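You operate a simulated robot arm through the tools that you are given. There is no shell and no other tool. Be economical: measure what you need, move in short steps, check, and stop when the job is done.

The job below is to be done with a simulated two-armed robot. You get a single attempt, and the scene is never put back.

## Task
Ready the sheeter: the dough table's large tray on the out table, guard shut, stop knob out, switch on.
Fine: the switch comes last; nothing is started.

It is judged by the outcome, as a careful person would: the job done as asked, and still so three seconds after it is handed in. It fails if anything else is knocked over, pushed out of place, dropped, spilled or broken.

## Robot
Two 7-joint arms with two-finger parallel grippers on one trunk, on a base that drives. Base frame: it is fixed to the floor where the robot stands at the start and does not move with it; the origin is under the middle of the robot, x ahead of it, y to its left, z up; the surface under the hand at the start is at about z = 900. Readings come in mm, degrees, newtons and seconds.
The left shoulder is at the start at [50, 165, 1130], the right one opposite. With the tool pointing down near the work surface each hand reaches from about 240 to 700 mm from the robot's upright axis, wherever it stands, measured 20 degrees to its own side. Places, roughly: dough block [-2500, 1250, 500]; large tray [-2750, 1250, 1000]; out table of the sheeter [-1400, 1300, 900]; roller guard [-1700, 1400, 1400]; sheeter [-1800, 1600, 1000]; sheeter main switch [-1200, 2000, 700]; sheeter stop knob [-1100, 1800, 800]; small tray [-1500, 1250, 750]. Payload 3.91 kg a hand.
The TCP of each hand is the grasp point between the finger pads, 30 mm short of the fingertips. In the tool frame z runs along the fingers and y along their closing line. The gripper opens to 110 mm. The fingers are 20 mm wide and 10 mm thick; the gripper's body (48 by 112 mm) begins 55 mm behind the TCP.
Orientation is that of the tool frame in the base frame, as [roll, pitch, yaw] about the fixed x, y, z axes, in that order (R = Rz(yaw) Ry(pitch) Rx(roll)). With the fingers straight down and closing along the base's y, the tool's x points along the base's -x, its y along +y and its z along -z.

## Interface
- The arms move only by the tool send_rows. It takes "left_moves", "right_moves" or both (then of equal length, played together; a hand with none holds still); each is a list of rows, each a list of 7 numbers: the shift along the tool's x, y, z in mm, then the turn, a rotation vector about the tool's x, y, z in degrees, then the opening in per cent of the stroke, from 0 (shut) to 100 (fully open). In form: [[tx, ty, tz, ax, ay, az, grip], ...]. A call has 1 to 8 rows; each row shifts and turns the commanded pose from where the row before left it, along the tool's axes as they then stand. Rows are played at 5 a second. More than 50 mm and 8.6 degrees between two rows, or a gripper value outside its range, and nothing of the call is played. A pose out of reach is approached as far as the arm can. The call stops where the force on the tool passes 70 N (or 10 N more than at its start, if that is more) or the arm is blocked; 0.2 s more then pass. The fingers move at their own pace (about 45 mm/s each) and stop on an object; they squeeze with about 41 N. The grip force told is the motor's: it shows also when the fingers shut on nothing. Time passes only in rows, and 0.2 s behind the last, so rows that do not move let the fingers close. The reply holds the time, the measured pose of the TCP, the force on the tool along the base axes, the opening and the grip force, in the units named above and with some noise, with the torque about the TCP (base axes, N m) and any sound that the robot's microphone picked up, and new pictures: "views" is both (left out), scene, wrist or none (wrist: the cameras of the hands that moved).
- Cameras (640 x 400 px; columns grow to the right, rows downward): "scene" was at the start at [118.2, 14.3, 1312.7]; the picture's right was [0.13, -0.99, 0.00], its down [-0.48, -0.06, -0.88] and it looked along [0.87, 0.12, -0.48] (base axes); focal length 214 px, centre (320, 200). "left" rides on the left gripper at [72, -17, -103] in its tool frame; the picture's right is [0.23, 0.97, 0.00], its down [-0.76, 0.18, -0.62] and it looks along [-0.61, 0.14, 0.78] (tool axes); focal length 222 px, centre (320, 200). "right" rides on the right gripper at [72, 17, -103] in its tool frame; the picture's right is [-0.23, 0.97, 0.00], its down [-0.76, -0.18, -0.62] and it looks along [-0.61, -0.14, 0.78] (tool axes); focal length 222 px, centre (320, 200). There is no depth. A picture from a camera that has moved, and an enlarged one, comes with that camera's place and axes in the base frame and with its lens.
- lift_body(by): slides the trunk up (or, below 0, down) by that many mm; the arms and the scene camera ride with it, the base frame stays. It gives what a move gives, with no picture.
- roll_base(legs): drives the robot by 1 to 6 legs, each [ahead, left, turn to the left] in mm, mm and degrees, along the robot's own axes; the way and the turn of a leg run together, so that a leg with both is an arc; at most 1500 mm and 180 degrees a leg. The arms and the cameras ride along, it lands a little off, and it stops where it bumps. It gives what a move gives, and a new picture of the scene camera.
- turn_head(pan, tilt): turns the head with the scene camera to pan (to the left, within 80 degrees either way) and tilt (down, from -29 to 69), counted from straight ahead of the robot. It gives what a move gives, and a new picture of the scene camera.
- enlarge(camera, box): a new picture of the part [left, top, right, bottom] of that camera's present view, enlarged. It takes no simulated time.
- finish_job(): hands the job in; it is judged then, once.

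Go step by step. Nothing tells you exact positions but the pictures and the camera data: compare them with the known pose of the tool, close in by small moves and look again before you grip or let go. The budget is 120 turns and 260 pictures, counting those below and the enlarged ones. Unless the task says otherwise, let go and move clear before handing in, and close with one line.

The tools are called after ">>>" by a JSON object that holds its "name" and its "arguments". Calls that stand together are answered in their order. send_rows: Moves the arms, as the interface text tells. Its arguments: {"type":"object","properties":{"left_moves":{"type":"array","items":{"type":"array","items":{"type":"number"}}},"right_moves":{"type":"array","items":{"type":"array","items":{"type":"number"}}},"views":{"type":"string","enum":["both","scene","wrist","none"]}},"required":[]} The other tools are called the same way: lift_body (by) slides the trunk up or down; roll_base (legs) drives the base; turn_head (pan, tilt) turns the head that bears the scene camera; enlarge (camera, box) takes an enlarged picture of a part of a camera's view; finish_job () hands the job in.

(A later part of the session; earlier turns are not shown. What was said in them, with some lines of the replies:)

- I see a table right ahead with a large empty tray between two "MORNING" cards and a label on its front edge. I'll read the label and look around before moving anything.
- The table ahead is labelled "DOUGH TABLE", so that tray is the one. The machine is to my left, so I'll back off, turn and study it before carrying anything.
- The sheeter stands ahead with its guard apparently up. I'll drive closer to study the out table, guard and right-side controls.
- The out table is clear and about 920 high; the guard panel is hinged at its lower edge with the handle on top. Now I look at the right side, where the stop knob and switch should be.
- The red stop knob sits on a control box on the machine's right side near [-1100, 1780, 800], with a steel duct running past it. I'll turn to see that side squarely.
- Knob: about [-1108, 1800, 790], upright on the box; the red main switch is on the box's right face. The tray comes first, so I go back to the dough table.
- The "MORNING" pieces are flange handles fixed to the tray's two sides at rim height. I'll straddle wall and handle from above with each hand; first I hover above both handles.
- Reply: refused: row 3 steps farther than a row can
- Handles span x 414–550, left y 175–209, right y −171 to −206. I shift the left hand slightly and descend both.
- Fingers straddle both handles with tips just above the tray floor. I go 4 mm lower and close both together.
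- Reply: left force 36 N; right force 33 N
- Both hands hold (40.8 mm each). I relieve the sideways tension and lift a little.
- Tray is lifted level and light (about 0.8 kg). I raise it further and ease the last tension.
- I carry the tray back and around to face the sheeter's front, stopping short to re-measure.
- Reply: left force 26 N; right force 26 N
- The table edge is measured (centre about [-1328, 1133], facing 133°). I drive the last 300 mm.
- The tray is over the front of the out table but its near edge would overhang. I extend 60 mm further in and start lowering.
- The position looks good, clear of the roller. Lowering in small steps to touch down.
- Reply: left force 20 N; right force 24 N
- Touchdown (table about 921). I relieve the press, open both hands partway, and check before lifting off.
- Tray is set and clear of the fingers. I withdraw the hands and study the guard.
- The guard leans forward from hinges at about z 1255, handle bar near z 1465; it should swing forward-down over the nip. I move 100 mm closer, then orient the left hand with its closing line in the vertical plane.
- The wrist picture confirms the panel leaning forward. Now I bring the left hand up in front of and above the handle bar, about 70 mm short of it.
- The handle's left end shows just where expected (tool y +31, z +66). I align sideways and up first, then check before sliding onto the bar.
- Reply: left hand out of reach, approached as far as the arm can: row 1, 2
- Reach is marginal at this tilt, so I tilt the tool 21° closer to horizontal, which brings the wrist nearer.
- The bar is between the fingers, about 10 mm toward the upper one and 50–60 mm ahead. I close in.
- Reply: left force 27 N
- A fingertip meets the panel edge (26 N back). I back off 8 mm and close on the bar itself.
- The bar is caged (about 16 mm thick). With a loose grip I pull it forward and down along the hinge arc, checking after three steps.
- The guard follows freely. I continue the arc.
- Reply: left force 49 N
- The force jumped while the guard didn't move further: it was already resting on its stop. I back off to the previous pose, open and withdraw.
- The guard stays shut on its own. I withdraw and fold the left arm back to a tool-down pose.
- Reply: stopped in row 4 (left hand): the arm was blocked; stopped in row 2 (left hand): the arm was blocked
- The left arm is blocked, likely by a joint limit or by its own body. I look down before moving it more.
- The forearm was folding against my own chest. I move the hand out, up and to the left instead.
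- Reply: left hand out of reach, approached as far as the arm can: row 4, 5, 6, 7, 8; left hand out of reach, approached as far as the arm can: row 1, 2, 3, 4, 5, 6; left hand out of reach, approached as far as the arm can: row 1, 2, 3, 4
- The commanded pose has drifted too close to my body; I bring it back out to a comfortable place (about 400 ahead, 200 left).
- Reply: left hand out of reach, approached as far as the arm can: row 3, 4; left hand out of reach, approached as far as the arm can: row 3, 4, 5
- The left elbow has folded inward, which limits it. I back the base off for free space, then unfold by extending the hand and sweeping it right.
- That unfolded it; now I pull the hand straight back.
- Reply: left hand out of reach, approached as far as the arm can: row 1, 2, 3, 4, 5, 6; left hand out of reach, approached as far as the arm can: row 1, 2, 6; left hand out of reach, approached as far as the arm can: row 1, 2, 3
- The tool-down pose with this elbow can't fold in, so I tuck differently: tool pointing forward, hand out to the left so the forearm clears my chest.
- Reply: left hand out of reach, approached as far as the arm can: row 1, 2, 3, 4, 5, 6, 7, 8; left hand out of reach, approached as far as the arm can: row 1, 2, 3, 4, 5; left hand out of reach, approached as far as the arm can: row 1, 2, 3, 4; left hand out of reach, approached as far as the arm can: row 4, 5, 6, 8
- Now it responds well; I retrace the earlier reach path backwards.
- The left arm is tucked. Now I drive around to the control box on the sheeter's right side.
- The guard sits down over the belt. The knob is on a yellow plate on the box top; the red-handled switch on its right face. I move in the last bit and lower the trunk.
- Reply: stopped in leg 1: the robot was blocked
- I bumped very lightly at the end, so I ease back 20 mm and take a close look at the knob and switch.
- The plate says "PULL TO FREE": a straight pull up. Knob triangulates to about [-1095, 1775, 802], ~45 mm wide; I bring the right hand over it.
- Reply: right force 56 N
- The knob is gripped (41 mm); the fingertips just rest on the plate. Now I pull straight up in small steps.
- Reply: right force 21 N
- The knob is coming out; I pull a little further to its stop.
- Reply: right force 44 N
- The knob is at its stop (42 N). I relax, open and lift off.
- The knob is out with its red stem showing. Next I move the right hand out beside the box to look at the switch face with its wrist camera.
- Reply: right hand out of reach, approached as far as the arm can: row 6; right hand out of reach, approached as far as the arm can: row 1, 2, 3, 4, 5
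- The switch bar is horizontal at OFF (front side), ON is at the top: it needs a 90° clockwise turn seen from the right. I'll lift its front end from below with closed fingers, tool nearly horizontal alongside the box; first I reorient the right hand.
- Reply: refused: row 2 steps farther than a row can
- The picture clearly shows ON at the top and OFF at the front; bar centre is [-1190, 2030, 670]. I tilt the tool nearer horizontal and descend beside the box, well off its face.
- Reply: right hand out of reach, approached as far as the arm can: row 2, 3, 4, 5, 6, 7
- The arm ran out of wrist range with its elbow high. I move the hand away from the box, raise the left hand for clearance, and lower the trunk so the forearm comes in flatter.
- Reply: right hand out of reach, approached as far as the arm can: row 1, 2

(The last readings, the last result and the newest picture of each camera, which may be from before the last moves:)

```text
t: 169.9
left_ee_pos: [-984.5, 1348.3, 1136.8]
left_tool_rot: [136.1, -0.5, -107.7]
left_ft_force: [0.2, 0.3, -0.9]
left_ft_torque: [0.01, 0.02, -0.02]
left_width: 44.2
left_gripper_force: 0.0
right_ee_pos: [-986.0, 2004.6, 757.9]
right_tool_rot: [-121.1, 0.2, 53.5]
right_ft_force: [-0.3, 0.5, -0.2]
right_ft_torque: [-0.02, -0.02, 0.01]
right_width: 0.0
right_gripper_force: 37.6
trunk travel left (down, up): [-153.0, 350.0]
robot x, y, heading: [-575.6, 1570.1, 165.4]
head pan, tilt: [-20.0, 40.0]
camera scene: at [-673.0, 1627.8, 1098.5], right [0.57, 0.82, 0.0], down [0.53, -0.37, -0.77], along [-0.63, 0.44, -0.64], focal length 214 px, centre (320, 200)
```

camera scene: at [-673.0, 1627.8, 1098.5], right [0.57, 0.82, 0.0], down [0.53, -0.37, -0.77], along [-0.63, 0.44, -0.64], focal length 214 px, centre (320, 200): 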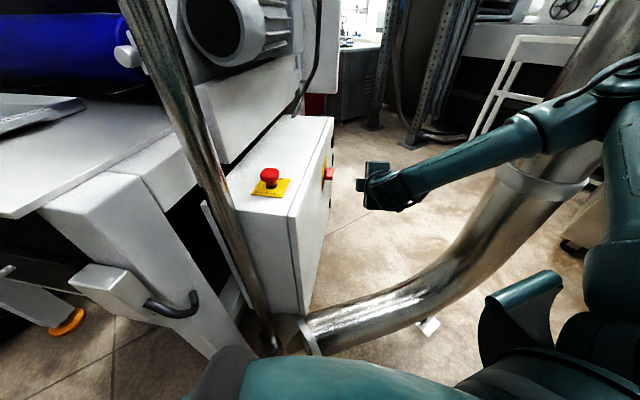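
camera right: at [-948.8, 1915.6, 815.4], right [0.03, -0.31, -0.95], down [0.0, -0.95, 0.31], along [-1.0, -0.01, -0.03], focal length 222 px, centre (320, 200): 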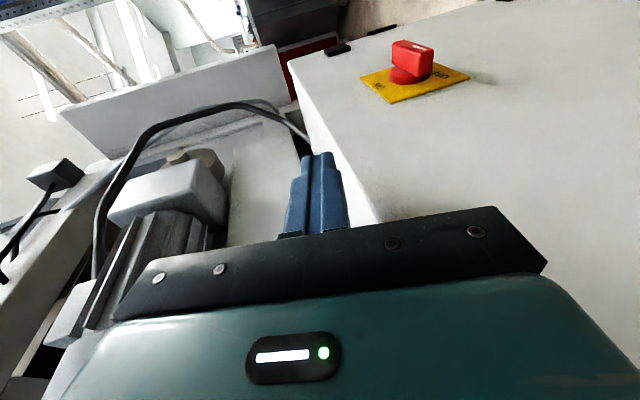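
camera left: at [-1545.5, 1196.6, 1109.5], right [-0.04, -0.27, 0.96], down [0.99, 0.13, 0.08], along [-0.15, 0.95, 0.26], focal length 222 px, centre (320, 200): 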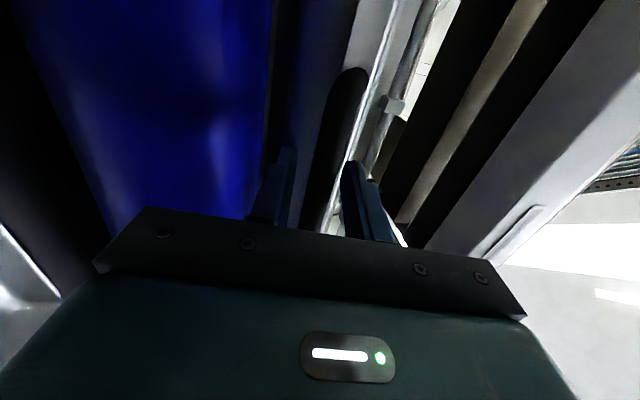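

>>> {"name": "lift_body", "arguments": {"by": -110}}

>>> {"name": "send_rows", "arguments": {"right_moves": [[0, 0, 0, 8, 0, 0, 0], [0, 0, 0, 8, 0, 0, 0], [0, 0, 0, 3, 0, 0, 0]]}}

```text
t: 171.3
left_ee_pos: [-984.7, 1347.0, 1027.2]
left_tool_rot: [136.1, -0.2, -107.8]
left_ft_force: [0.6, 0.4, 0.2]
left_ft_torque: [0.0, -0.01, 0.0]
left_width: 44.0
left_gripper_force: 0.0
right_ee_pos: [-986.7, 2004.4, 647.3]
right_tool_rot: [-121.1, 0.3, 53.5]
right_ft_force: [-0.1, 0.0, 0.1]
right_ft_torque: [-0.03, 0.02, -0.02]
right_width: 0.0
right_gripper_force: 37.5
trunk travel left (down, up): [-43.0, 460.0]
robot x, y, heading: [-575.6, 1568.6, 165.5]
head pan, tilt: [-20.0, 40.0]
```

```text
t: 172.2
left_ee_pos: [-984.9, 1348.4, 1028.3]
left_tool_rot: [136.1, -0.3, -107.7]
left_ft_force: [0.5, -0.4, -0.2]
left_ft_torque: [0.01, -0.01, 0.02]
left_width: 44.1
left_gripper_force: 0.0
right_ee_pos: [-1019.4, 1959.1, 687.0]
right_tool_rot: [-102.2, 0.3, 53.2]
right_ft_force: [-0.3, 0.3, -0.1]
right_ft_torque: [0.0, 0.01, -0.01]
right_width: 0.2
right_gripper_force: 37.1
right hand out of reach, approached as far as the arm can: row 1, 2, 3
trunk travel left (down, up): [-43.0, 460.0]
robot x, y, heading: [-577.3, 1570.9, 165.0]
head pan, tilt: [-20.0, 40.0]
camera scene: at [-673.0, 1627.8, 988.5], right [0.57, 0.82, 0.0], down [0.53, -0.37, -0.77], along [-0.63, 0.44, -0.64], focal length 214 px, centre (320, 200)
camera right: at [-892.8, 1952.6, 691.9], right [0.03, -0.31, -0.95], down [0.0, -0.95, 0.31], along [-1.0, -0.01, -0.02], focal length 222 px, centre (320, 200)
```

scene: 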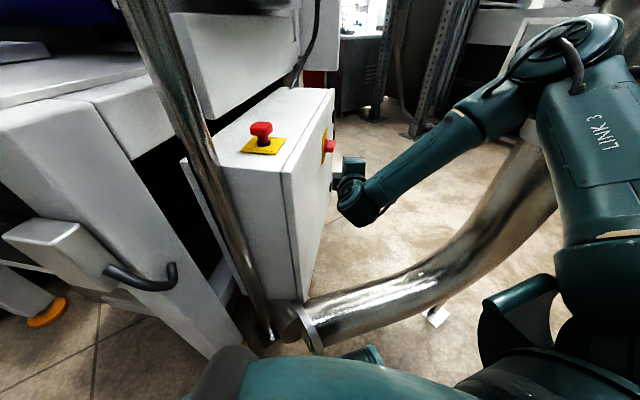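
right: 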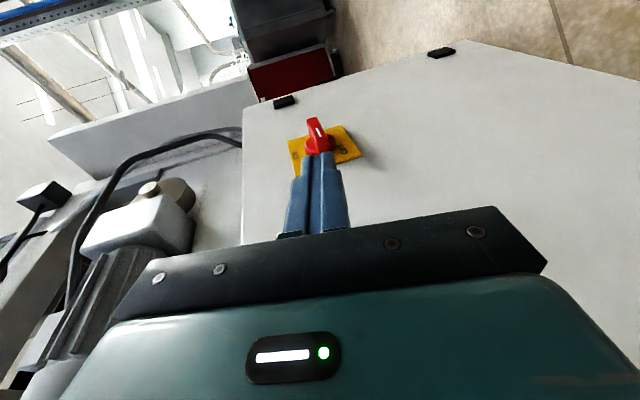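

The tool is now near-horizontal here. Extending forward should keep it in range, so I advance alongside the face in small steps.

>>> {"name": "send_rows", "arguments": {"right_moves": [[0, 9, 30, 0, 0, 0, 0], [0, 9, 30, 0, 0, 0, 0], [-10, 0, 20, 0, 0, 0, 0]]}}

```text
t: 172.9
left_ee_pos: [-985.5, 1348.2, 1026.7]
left_tool_rot: [136.1, -0.3, -107.8]
left_ft_force: [-0.4, 0.4, -0.6]
left_ft_torque: [0.02, -0.01, -0.04]
left_width: 44.1
left_gripper_force: 0.0
right_ee_pos: [-1094.9, 1981.5, 662.7]
right_tool_rot: [-102.1, 0.3, 53.4]
right_ft_force: [-0.1, -0.5, 0.3]
right_ft_torque: [-0.01, 0.02, -0.03]
right_width: 0.3
right_gripper_force: 37.3
right hand out of reach, approached as far as the arm can: row 1, 2
trunk travel left (down, up): [-43.0, 460.0]
robot x, y, heading: [-572.5, 1566.9, 165.1]
head pan, tilt: [-20.0, 40.0]
camera scene: at [-673.0, 1627.8, 988.5], right [0.57, 0.82, 0.0], down [0.53, -0.37, -0.77], along [-0.63, 0.44, -0.64], focal length 214 px, centre (320, 200)
camera right: at [-967.7, 1976.4, 667.8], right [0.03, -0.31, -0.95], down [0.01, -0.95, 0.31], along [-1.0, -0.02, -0.02], focal length 222 px, centre (320, 200)
```

scene: 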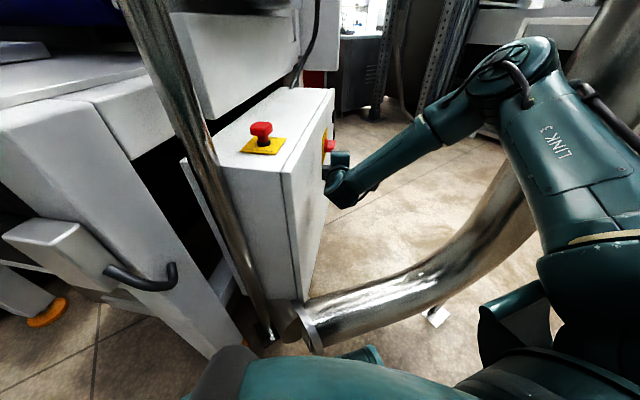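
right: 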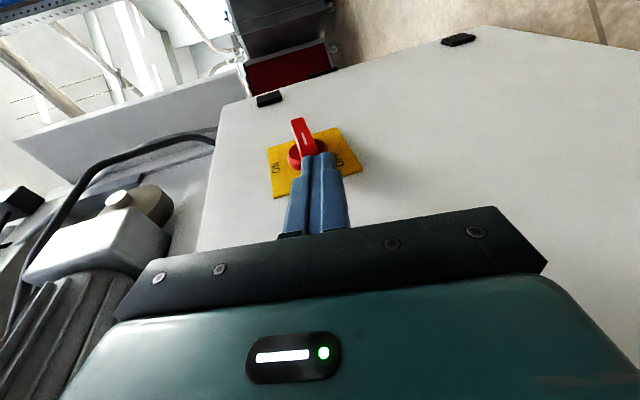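

>>> {"name": "enlarge", "arguments": {"camera": "right", "box": [240, 90, 380, 180]}}

```text
4.44 times, centred on (310, 135) of right
camera zoom: at [-967.7, 1976.4, 667.8], right [0.03, -0.31, -0.95], down [0.01, -0.95, 0.31], along [-1.0, -0.02, -0.02], focal length 987 px, centre (364, 489)
```

zoom: 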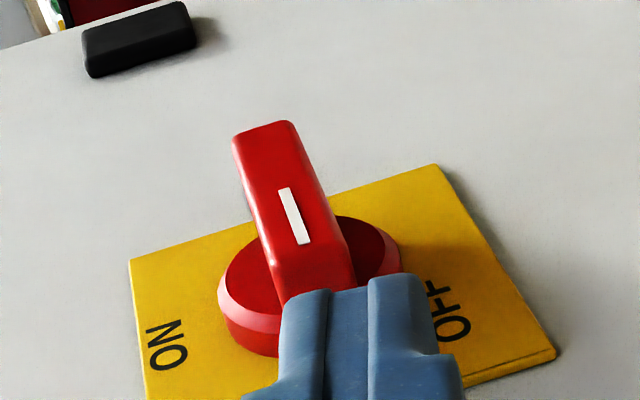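

Geometry is clear: pointer at the front (9 o'clock), ON at 12 o'clock. I position the closed fingertips just in front of and slightly below the pointer end, in the bar's plane.

>>> {"name": "send_rows", "arguments": {"right_moves": [[0, 14, 0, 0, 0, 0, 0], [-12, -4, 17, 0, 0, 0, 0], [-12, -4, 17, 0, 0, 0, 0], [0, 0, 0, 0, 0, 0, 0]], "views": "wrist"}}

>>> {"name": "enlarge", "arguments": {"camera": "right", "box": [240, 90, 400, 200]}}

>>> {"name": "enlarge", "arguments": {"camera": "scene", "box": [290, 100, 390, 220]}}

```text
t: 173.9
left_ee_pos: [-981.6, 1350.1, 1029.1]
left_tool_rot: [136.0, -0.5, -107.9]
left_ft_force: [-0.2, 0.3, 0.5]
left_ft_torque: [0.02, 0.03, 0.0]
left_width: 43.9
left_gripper_force: 0.0
right_ee_pos: [-1130.3, 1985.3, 647.7]
right_tool_rot: [-102.1, 0.3, 53.0]
right_ft_force: [40.6, 13.8, 0.8]
right_ft_torque: [-0.41, 1.13, 2.94]
right_width: 0.0
right_gripper_force: 37.6
trunk travel left (down, up): [-43.0, 460.0]
robot x, y, heading: [-574.5, 1568.2, 165.2]
head pan, tilt: [-20.0, 40.0]
camera right: at [-1003.0, 1978.9, 652.8], right [0.03, -0.31, -0.95], down [0.0, -0.95, 0.31], along [-1.0, -0.01, -0.02], focal length 222 px, centre (320, 200)
```

right: 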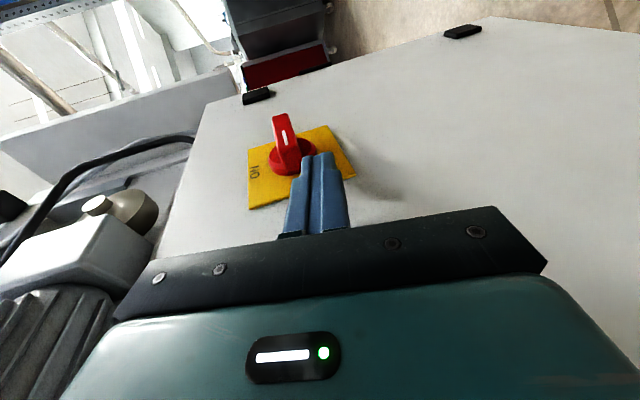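

```text
3.64 times, centred on (320, 145) of right
camera zoom: at [-1003.0, 1978.9, 652.8], right [0.03, -0.31, -0.95], down [0.0, -0.95, 0.31], along [-1.0, -0.01, -0.02], focal length 808 px, centre (320, 400)
```

zoom: 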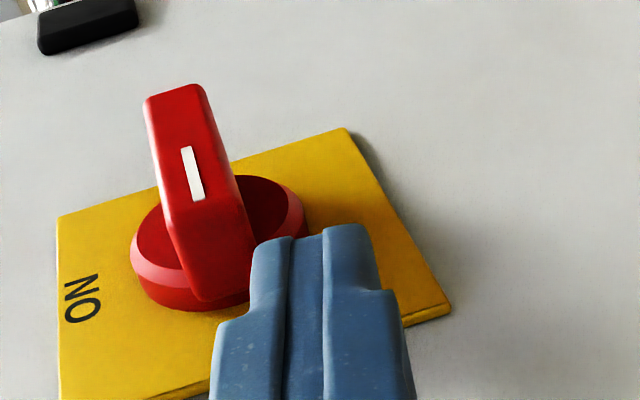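

```text
3.33 times, centred on (340, 160) of scene
camera zoom: at [-670.6, 1628.7, 988.7], right [0.57, 0.82, 0.0], down [0.53, -0.37, -0.77], along [-0.63, 0.44, -0.64], focal length 715 px, centre (253, 333)
```

zoom: 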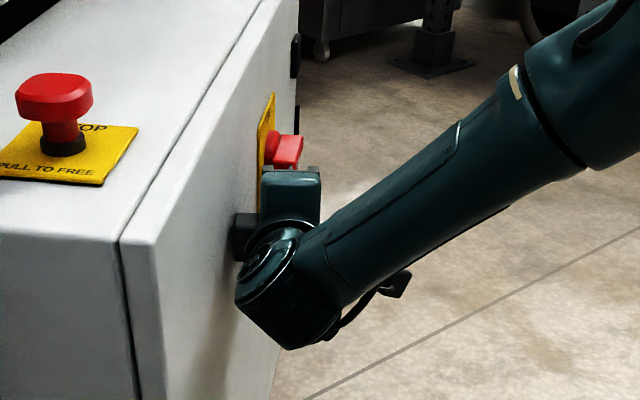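

A block on the gripper's inner side touched the box face (43 N). I back out, yaw the tool 10° so the tip leans in and the wrist leans out.

>>> {"name": "send_rows", "arguments": {"right_moves": [[14, 0, -4, 0, 0, 0, 0], [0, 0, 0, 0, -4.9, -1.05, 0], [0, 0, 0, 0, -4.9, -1.05, 0], [0, 0, 0, 0, 0, 0, 0]], "views": "none"}}

>>> {"name": "enlarge", "arguments": {"camera": "right", "box": [240, 90, 400, 200]}}

```text
t: 174.7
left_ee_pos: [-985.3, 1349.2, 1027.7]
left_tool_rot: [136.1, -0.3, -107.8]
left_ft_force: [-0.7, 1.1, -0.2]
left_ft_torque: [0.0, -0.01, 0.02]
left_width: 43.8
left_gripper_force: 0.0
right_ee_pos: [-1131.5, 1980.6, 657.6]
right_tool_rot: [-104.2, -0.9, 58.0]
right_ft_force: [4.6, 3.7, -2.1]
right_ft_torque: [-0.02, 0.16, 0.39]
right_width: 0.2
right_gripper_force: 37.2
right hand out of reach, approached as far as the arm can: row 2, 3
trunk travel left (down, up): [-43.0, 460.0]
robot x, y, heading: [-572.8, 1569.6, 165.0]
head pan, tilt: [-20.0, 40.0]
stopped in row 3 (right hand): the force on the tool passed its limit at 82 N (the readings are from after the stop); the commanded pose is now the measured one
```

```text
3.64 times, centred on (320, 145) of right
camera zoom: at [-1004.8, 1985.2, 667.3], right [0.09, -0.31, -0.95], down [0.07, -0.95, 0.31], along [-0.99, -0.1, -0.07], focal length 808 px, centre (320, 400)
```

zoom: 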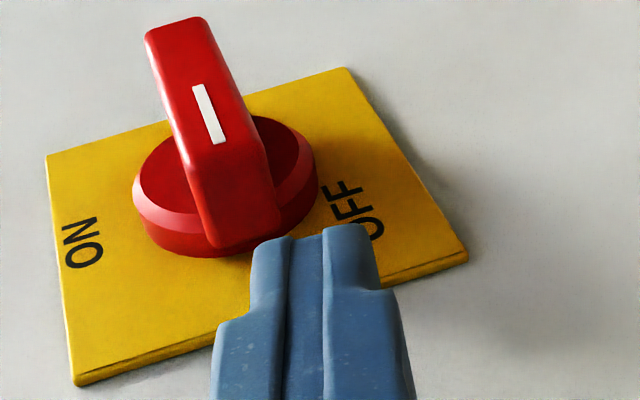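

The plate is fully visible now: pointer front, ON at top. I drop a few mm, slide the tip under the pointer end, and look.

>>> {"name": "send_rows", "arguments": {"right_moves": [[2, 8, 0, 0, 0, 0, 0], [4, -3, 12, 0, 0, 0, 0], [4, -3, 12, 0, 0, 0, 0], [0, 0, 0, 0, 0, 0, 0]], "views": "none"}}

>>> {"name": "enlarge", "arguments": {"camera": "right", "box": [240, 90, 400, 200]}}

```text
t: 175.7
left_ee_pos: [-984.2, 1349.1, 1028.5]
left_tool_rot: [136.1, -0.4, -107.8]
left_ft_force: [-0.5, 0.4, -0.4]
left_ft_torque: [-0.03, 0.0, -0.02]
left_width: 44.0
left_gripper_force: 0.0
right_ee_pos: [-1148.5, 1997.8, 652.0]
right_tool_rot: [-104.4, -1.0, 58.0]
right_ft_force: [5.0, -1.1, 0.7]
right_ft_torque: [0.05, 0.01, 0.0]
right_width: 0.0
right_gripper_force: 37.2
trunk travel left (down, up): [-43.0, 460.0]
robot x, y, heading: [-573.5, 1571.4, 165.1]
head pan, tilt: [-20.0, 40.0]
```

```text
3.64 times, centred on (320, 145) of right
camera zoom: at [-1022.1, 2002.6, 662.5], right [0.09, -0.31, -0.95], down [0.07, -0.95, 0.32], along [-0.99, -0.09, -0.07], focal length 808 px, centre (320, 400)
```

zoom: 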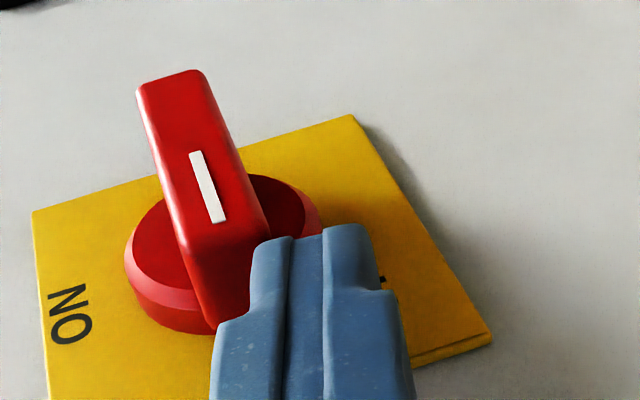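

The tip lies right under the pointer end. All other items are done, so now I push it up toward ON.

>>> {"name": "send_rows", "arguments": {"right_moves": [[0, -7, -1.7, 0, 0, 0, 0], [0, -7, -1.7, 0, 0, 0, 0], [0, -7, -1.7, 0, 0, 0, 0]], "views": "none"}}

>>> {"name": "enlarge", "arguments": {"camera": "right", "box": [240, 90, 400, 200]}}

```text
t: 176.5
left_ee_pos: [-984.9, 1350.3, 1027.8]
left_tool_rot: [136.2, -0.3, -108.1]
left_ft_force: [0.1, -0.2, 0.2]
left_ft_torque: [0.01, 0.0, -0.01]
left_width: 43.9
left_gripper_force: 0.1
right_ee_pos: [-1148.2, 1999.6, 672.8]
right_tool_rot: [-104.1, -0.8, 58.4]
right_ft_force: [0.0, 0.1, -0.2]
right_ft_torque: [0.01, 0.03, 0.02]
right_width: 0.0
right_gripper_force: 38.2
trunk travel left (down, up): [-43.0, 460.0]
robot x, y, heading: [-570.8, 1573.0, 164.9]
head pan, tilt: [-20.0, 40.0]
```

```text
3.64 times, centred on (320, 145) of right
camera zoom: at [-1020.9, 2005.5, 682.1], right [0.09, -0.31, -0.95], down [0.07, -0.95, 0.31], along [-0.99, -0.1, -0.06], focal length 808 px, centre (320, 400)
```

zoom: 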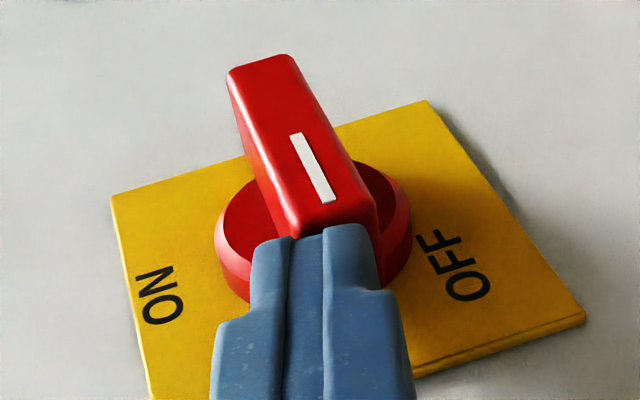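

The tip passed just in front of the pointer end without touching. I go back down, advance 13 mm, and lift again.

>>> {"name": "send_rows", "arguments": {"right_moves": [[0, 11, 2.5, 0, 0, 0, 0], [0, 12, 3, 0, 0, 0, 0], [3.5, -3, 13, 0, 0, 0, 0], [0, 0, 0, 0, 0, 0, 0]], "views": "none"}}

>>> {"name": "send_rows", "arguments": {"right_moves": [[0, -6, -1.5, 0, 0, 0, 0], [0, -6, -1.5, 0, 0, 0, 0], [0, -6, -1.5, 0, 0, 0, 0]], "views": "none"}}

>>> {"name": "enlarge", "arguments": {"camera": "right", "box": [240, 90, 400, 200]}}

```text
t: 177.5
left_ee_pos: [-984.8, 1350.5, 1027.7]
left_tool_rot: [136.2, -0.4, -108.0]
left_ft_force: [0.0, 0.6, 0.5]
left_ft_torque: [0.05, -0.01, 0.0]
left_width: 44.1
left_gripper_force: 0.0
right_ee_pos: [-1157.6, 2006.7, 647.6]
right_tool_rot: [-104.8, -1.0, 57.9]
right_ft_force: [16.8, -0.7, -4.9]
right_ft_torque: [-0.05, 0.37, 0.82]
right_width: 0.0
right_gripper_force: 37.7
right hand out of reach, approached as far as the arm can: row 2
trunk travel left (down, up): [-43.0, 460.0]
robot x, y, heading: [-571.6, 1570.1, 165.2]
head pan, tilt: [-20.0, 40.0]
```

```text
t: 178.3
left_ee_pos: [-985.1, 1350.7, 1028.3]
left_tool_rot: [136.1, -0.4, -107.9]
left_ft_force: [0.3, 0.8, 0.1]
left_ft_torque: [-0.02, 0.0, -0.02]
left_width: 44.0
left_gripper_force: 0.1
right_ee_pos: [-1159.3, 2007.5, 668.9]
right_tool_rot: [-104.2, -0.8, 58.2]
right_ft_force: [9.2, 7.7, -6.8]
right_ft_torque: [0.22, 0.39, 0.79]
right_width: 0.2
right_gripper_force: 37.6
trunk travel left (down, up): [-43.0, 460.0]
robot x, y, heading: [-569.9, 1567.7, 165.1]
head pan, tilt: [-20.0, 40.0]
```

```text
3.64 times, centred on (320, 145) of right
camera zoom: at [-1032.6, 2013.0, 678.8], right [0.09, -0.31, -0.95], down [0.07, -0.95, 0.31], along [-0.99, -0.1, -0.06], focal length 808 px, centre (320, 400)
```

zoom: 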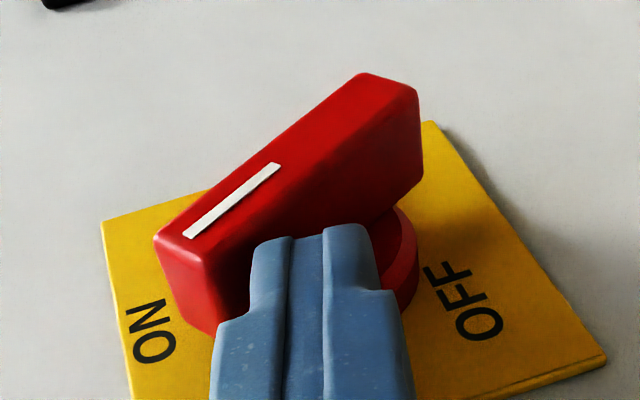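

The pointer is turning (about 50°). I keep lifting, then push the upper end back to finish.

>>> {"name": "send_rows", "arguments": {"right_moves": [[0, -6, -1.5, 0, 0, 0, 0], [0, -6, -1.5, 0, 0, 0, 0], [0, -6, -1.5, 0, 0, 0, 0], [0, 0, 0, 0, 0, 0, 0]], "views": "none"}}

>>> {"name": "enlarge", "arguments": {"camera": "right", "box": [240, 90, 400, 200]}}

```text
t: 179.3
left_ee_pos: [-985.1, 1350.7, 1027.3]
left_tool_rot: [136.2, -0.4, -108.0]
left_ft_force: [-0.9, -0.1, -0.2]
left_ft_torque: [-0.02, 0.0, 0.01]
left_width: 44.1
left_gripper_force: 0.0
right_ee_pos: [-1159.2, 2006.8, 687.0]
right_tool_rot: [-104.3, -0.9, 58.3]
right_ft_force: [12.0, 12.8, -9.7]
right_ft_torque: [0.3, 0.61, 1.07]
right_width: 0.0
right_gripper_force: 37.8
trunk travel left (down, up): [-43.0, 460.0]
robot x, y, heading: [-574.3, 1571.1, 165.4]
head pan, tilt: [-20.0, 40.0]
```

```text
3.64 times, centred on (320, 145) of right
camera zoom: at [-1032.0, 2012.3, 696.1], right [0.09, -0.31, -0.95], down [0.07, -0.95, 0.31], along [-0.99, -0.1, -0.06], focal length 808 px, centre (320, 400)
```

zoom: 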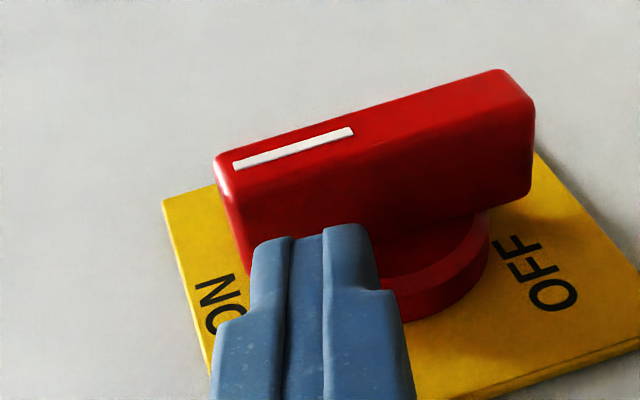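

>>> {"name": "send_rows", "arguments": {"right_moves": [[1.5, -1, 4, 0, 0, 0, 0], [1, -1, 4, 0, 0, 0, 0], [0, 0, 0, 0, 0, 0, 0]], "views": "none"}}

>>> {"name": "enlarge", "arguments": {"camera": "right", "box": [240, 90, 400, 200]}}

```text
t: 180.1
left_ee_pos: [-982.4, 1350.0, 1029.1]
left_tool_rot: [136.0, -0.4, -107.9]
left_ft_force: [-0.2, 0.5, 0.1]
left_ft_torque: [0.01, -0.01, 0.02]
left_width: 44.0
left_gripper_force: 0.1
right_ee_pos: [-1164.5, 2013.0, 689.0]
right_tool_rot: [-104.0, -0.7, 58.2]
right_ft_force: [30.6, 7.7, 2.3]
right_ft_torque: [-0.38, 0.87, 2.21]
right_width: 0.2
right_gripper_force: 37.5
trunk travel left (down, up): [-43.0, 460.0]
robot x, y, heading: [-572.0, 1567.5, 165.0]
head pan, tilt: [-20.0, 40.0]
```

```text
3.64 times, centred on (320, 145) of right
camera zoom: at [-1037.6, 2017.9, 699.4], right [0.09, -0.31, -0.95], down [0.07, -0.95, 0.31], along [-0.99, -0.1, -0.06], focal length 808 px, centre (320, 400)
```

zoom: 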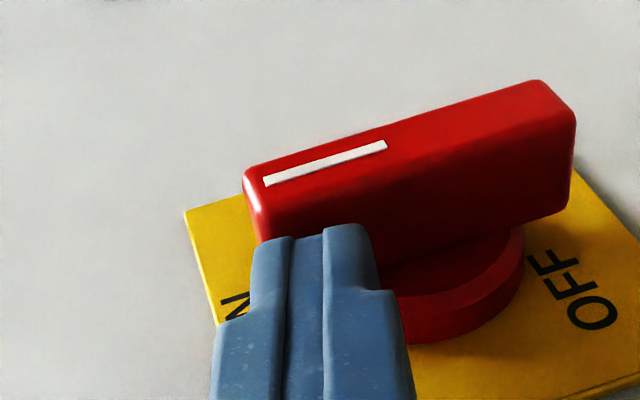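

The bar meets resistance at vertical. I back the hand out and inspect.

>>> {"name": "send_rows", "arguments": {"right_moves": [[4, 2, -12, 0, 0, 0, 0], [6, 5, -20, 0, 0, 0, 0], [10, 5, -25, 0, 0, 0, 0], [10, 0, -25, 0, 0, 0, 0]], "views": "scene"}}

>>> {"name": "enlarge", "arguments": {"camera": "right", "box": [240, 70, 400, 180]}}

```text
t: 181.1
left_ee_pos: [-984.8, 1349.0, 1026.9]
left_tool_rot: [136.0, -0.4, -107.9]
left_ft_force: [0.6, 0.0, 0.4]
left_ft_torque: [-0.02, 0.0, 0.0]
left_width: 43.9
left_gripper_force: 0.0
right_ee_pos: [-1081.8, 1992.5, 701.8]
right_tool_rot: [-104.4, -0.9, 58.1]
right_ft_force: [1.1, -0.1, 0.3]
right_ft_torque: [0.02, 0.04, -0.01]
right_width: 0.0
right_gripper_force: 37.4
right hand out of reach, approached as far as the arm can: row 4
trunk travel left (down, up): [-43.0, 460.0]
robot x, y, heading: [-570.9, 1566.8, 165.0]
head pan, tilt: [-20.0, 40.0]
camera scene: at [-672.5, 1628.5, 988.5], right [0.57, 0.82, 0.0], down [0.53, -0.37, -0.77], along [-0.63, 0.44, -0.64], focal length 214 px, centre (320, 200)
```

scene: 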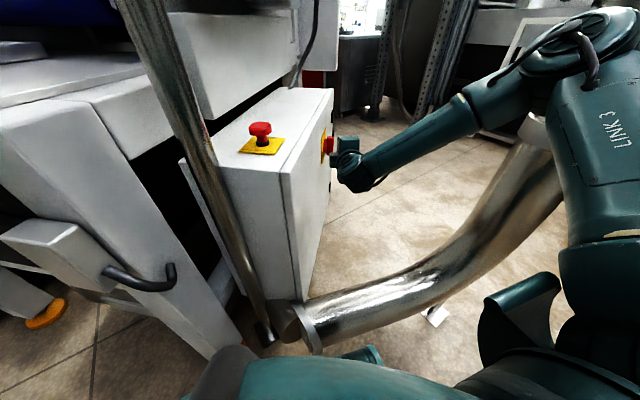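

```text
3.64 times, centred on (320, 125) of right
camera zoom: at [-954.5, 1995.9, 711.9], right [0.09, -0.31, -0.95], down [0.07, -0.95, 0.32], along [-0.99, -0.09, -0.07], focal length 808 px, centre (320, 473)
```

zoom: 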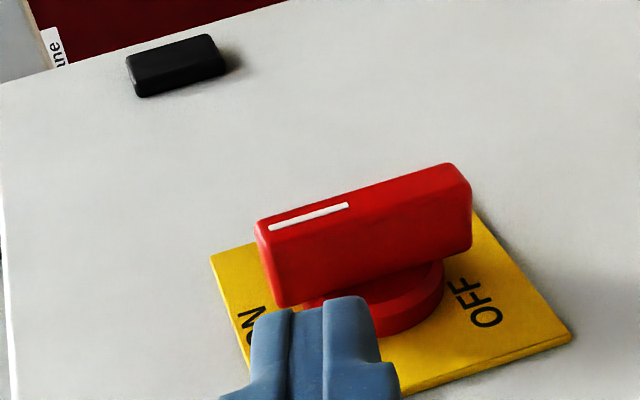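

The pointer now sits exactly at ON, parallel to the plate. I move the hand clear, back off, and take a last look at tray, guard and knob.

>>> {"name": "send_rows", "arguments": {"right_moves": [[20, -15, -10, -8, 0, 0, 0], [30, -20, -15, -8, 0, 0, 0], [30, -10, -15, 0, 0, 0, 0]], "views": "none"}}

>>> {"name": "roll_base", "arguments": {"legs": [[-250, 0, 0]]}}

>>> {"name": "lift_body", "arguments": {"by": 350}}

>>> {"name": "turn_head", "arguments": {"pan": 0, "tilt": 25}}

>>> {"name": "enlarge", "arguments": {"camera": "scene", "box": [160, 60, 500, 280]}}

```text
t: 181.9
left_ee_pos: [-985.0, 1350.1, 1027.3]
left_tool_rot: [136.1, -0.3, -107.8]
left_ft_force: [0.3, 0.1, -0.4]
left_ft_torque: [0.01, -0.01, -0.01]
left_width: 43.8
left_gripper_force: 0.1
right_ee_pos: [-1027.6, 2040.3, 753.9]
right_tool_rot: [-120.0, -0.7, 58.2]
right_ft_force: [0.3, 1.2, 0.4]
right_ft_torque: [-0.01, 0.01, 0.0]
right_width: 0.0
right_gripper_force: 38.4
right hand out of reach, approached as far as the arm can: row 3
trunk travel left (down, up): [-43.0, 460.0]
robot x, y, heading: [-572.4, 1575.2, 164.9]
head pan, tilt: [-20.0, 40.0]
```

```text
t: 183.7
left_ee_pos: [-743.3, 1285.1, 1026.4]
left_tool_rot: [136.1, -0.3, -108.1]
left_ft_force: [-0.6, 0.6, 0.1]
left_ft_torque: [0.04, 0.01, -0.01]
left_width: 44.3
left_gripper_force: 0.1
right_ee_pos: [-784.3, 1977.1, 754.1]
right_tool_rot: [-120.0, -0.8, 58.0]
right_ft_force: [-0.1, -0.2, 0.4]
right_ft_torque: [0.0, 0.03, -0.03]
right_width: 0.0
right_gripper_force: 37.5
trunk travel left (down, up): [-43.0, 460.0]
robot x, y, heading: [-332.5, 1504.9, 164.6]
head pan, tilt: [-20.0, 40.0]
camera scene: at [-429.8, 1563.9, 988.5], right [0.57, 0.82, 0.0], down [0.53, -0.37, -0.77], along [-0.63, 0.44, -0.64], focal length 214 px, centre (320, 200)
```

scene: 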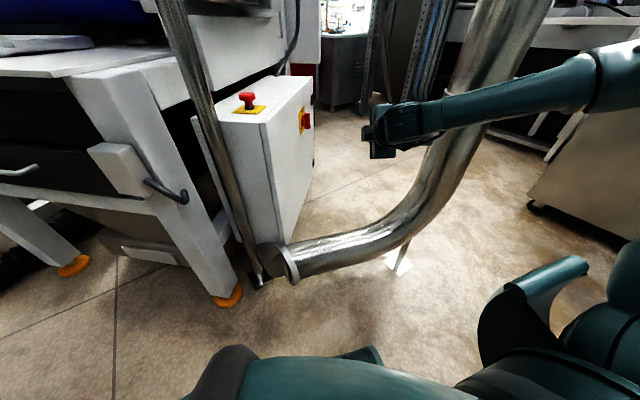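

```text
t: 187.1
left_ee_pos: [-742.7, 1285.4, 1378.7]
left_tool_rot: [136.1, -0.4, -108.1]
left_ft_force: [0.6, 0.4, -0.4]
left_ft_torque: [-0.02, 0.01, -0.01]
left_width: 43.9
left_gripper_force: 0.0
right_ee_pos: [-784.1, 1976.4, 1104.0]
right_tool_rot: [-120.1, -0.9, 58.1]
right_ft_force: [-0.1, 0.3, 0.3]
right_ft_torque: [-0.01, 0.02, 0.03]
right_width: 0.0
right_gripper_force: 37.6
trunk travel left (down, up): [-393.0, 110.0]
robot x, y, heading: [-332.2, 1500.2, 164.9]
head pan, tilt: [-20.0, 40.0]
```

```text
t: 188.0
left_ee_pos: [-743.8, 1285.7, 1377.3]
left_tool_rot: [136.0, -0.2, -108.0]
left_ft_force: [-0.3, -0.7, 0.3]
left_ft_torque: [0.02, -0.01, -0.02]
left_width: 44.2
left_gripper_force: 0.1
right_ee_pos: [-783.5, 1975.1, 1104.8]
right_tool_rot: [-120.0, -0.8, 58.1]
right_ft_force: [-0.2, -0.1, 0.6]
right_ft_torque: [0.0, -0.05, -0.01]
right_width: 0.2
right_gripper_force: 38.7
trunk travel left (down, up): [-393.0, 110.0]
robot x, y, heading: [-329.0, 1505.1, 165.0]
head pan, tilt: [0.0, 25.0]
camera scene: at [-449.1, 1539.0, 1361.8], right [0.26, 0.97, 0.0], down [0.41, -0.11, -0.91], along [-0.87, 0.24, -0.42], focal length 214 px, centre (320, 200)
```

scene: 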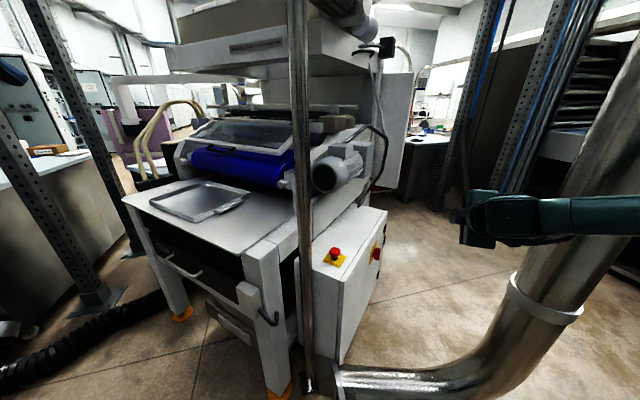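

```text
1.82 times, centred on (330, 170) of scene
camera zoom: at [-449.1, 1539.0, 1361.8], right [0.26, 0.97, 0.0], down [0.41, -0.11, -0.91], along [-0.87, 0.24, -0.42], focal length 390 px, centre (302, 254)
```

zoom: 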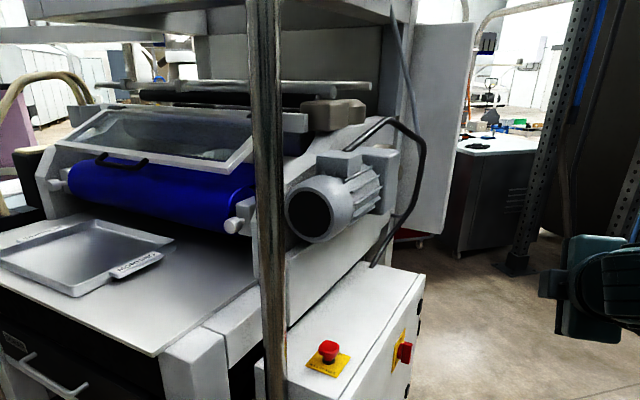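

>>> {"name": "enlarge", "arguments": {"camera": "scene", "box": [300, 225, 400, 285]}}

>>> {"name": "enlarge", "arguments": {"camera": "scene", "box": [110, 100, 320, 300]}}

```text
6.40 times, centred on (350, 255) of scene
camera zoom: at [-449.1, 1539.0, 1361.8], right [0.26, 0.97, 0.0], down [0.41, -0.11, -0.91], along [-0.87, 0.24, -0.42], focal length 1373 px, centre (128, -152)
```

zoom: 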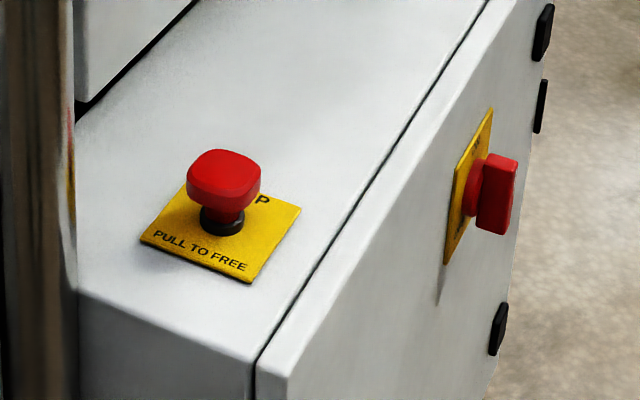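

```text
2.00 times, centred on (215, 200) of scene
camera zoom: at [-449.1, 1539.0, 1361.8], right [0.26, 0.97, 0.0], down [0.41, -0.11, -0.91], along [-0.87, 0.24, -0.42], focal length 429 px, centre (530, 200)
```

zoom: 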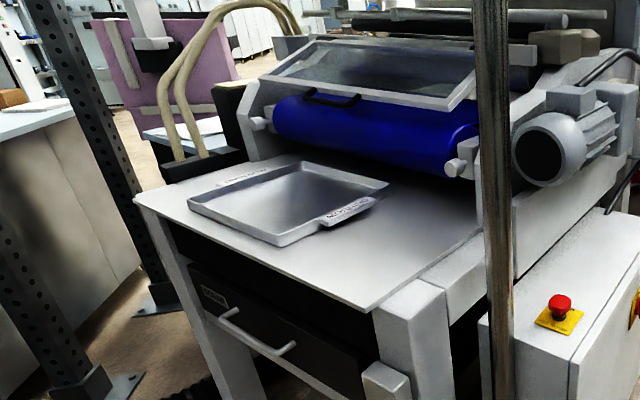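

Everything looks as asked: tray on the out table, guard shut, knob out, switch at ON, nothing started, hands clear. I hand it in.

>>> {"name": "finish_job", "arguments": {}}

```text
The job is handed in.
```

The sheeter is ready: the dough table's large tray is on the out table, the guard is shut, the stop knob is pulled out, and the main switch was turned to ON last; nothing was started.
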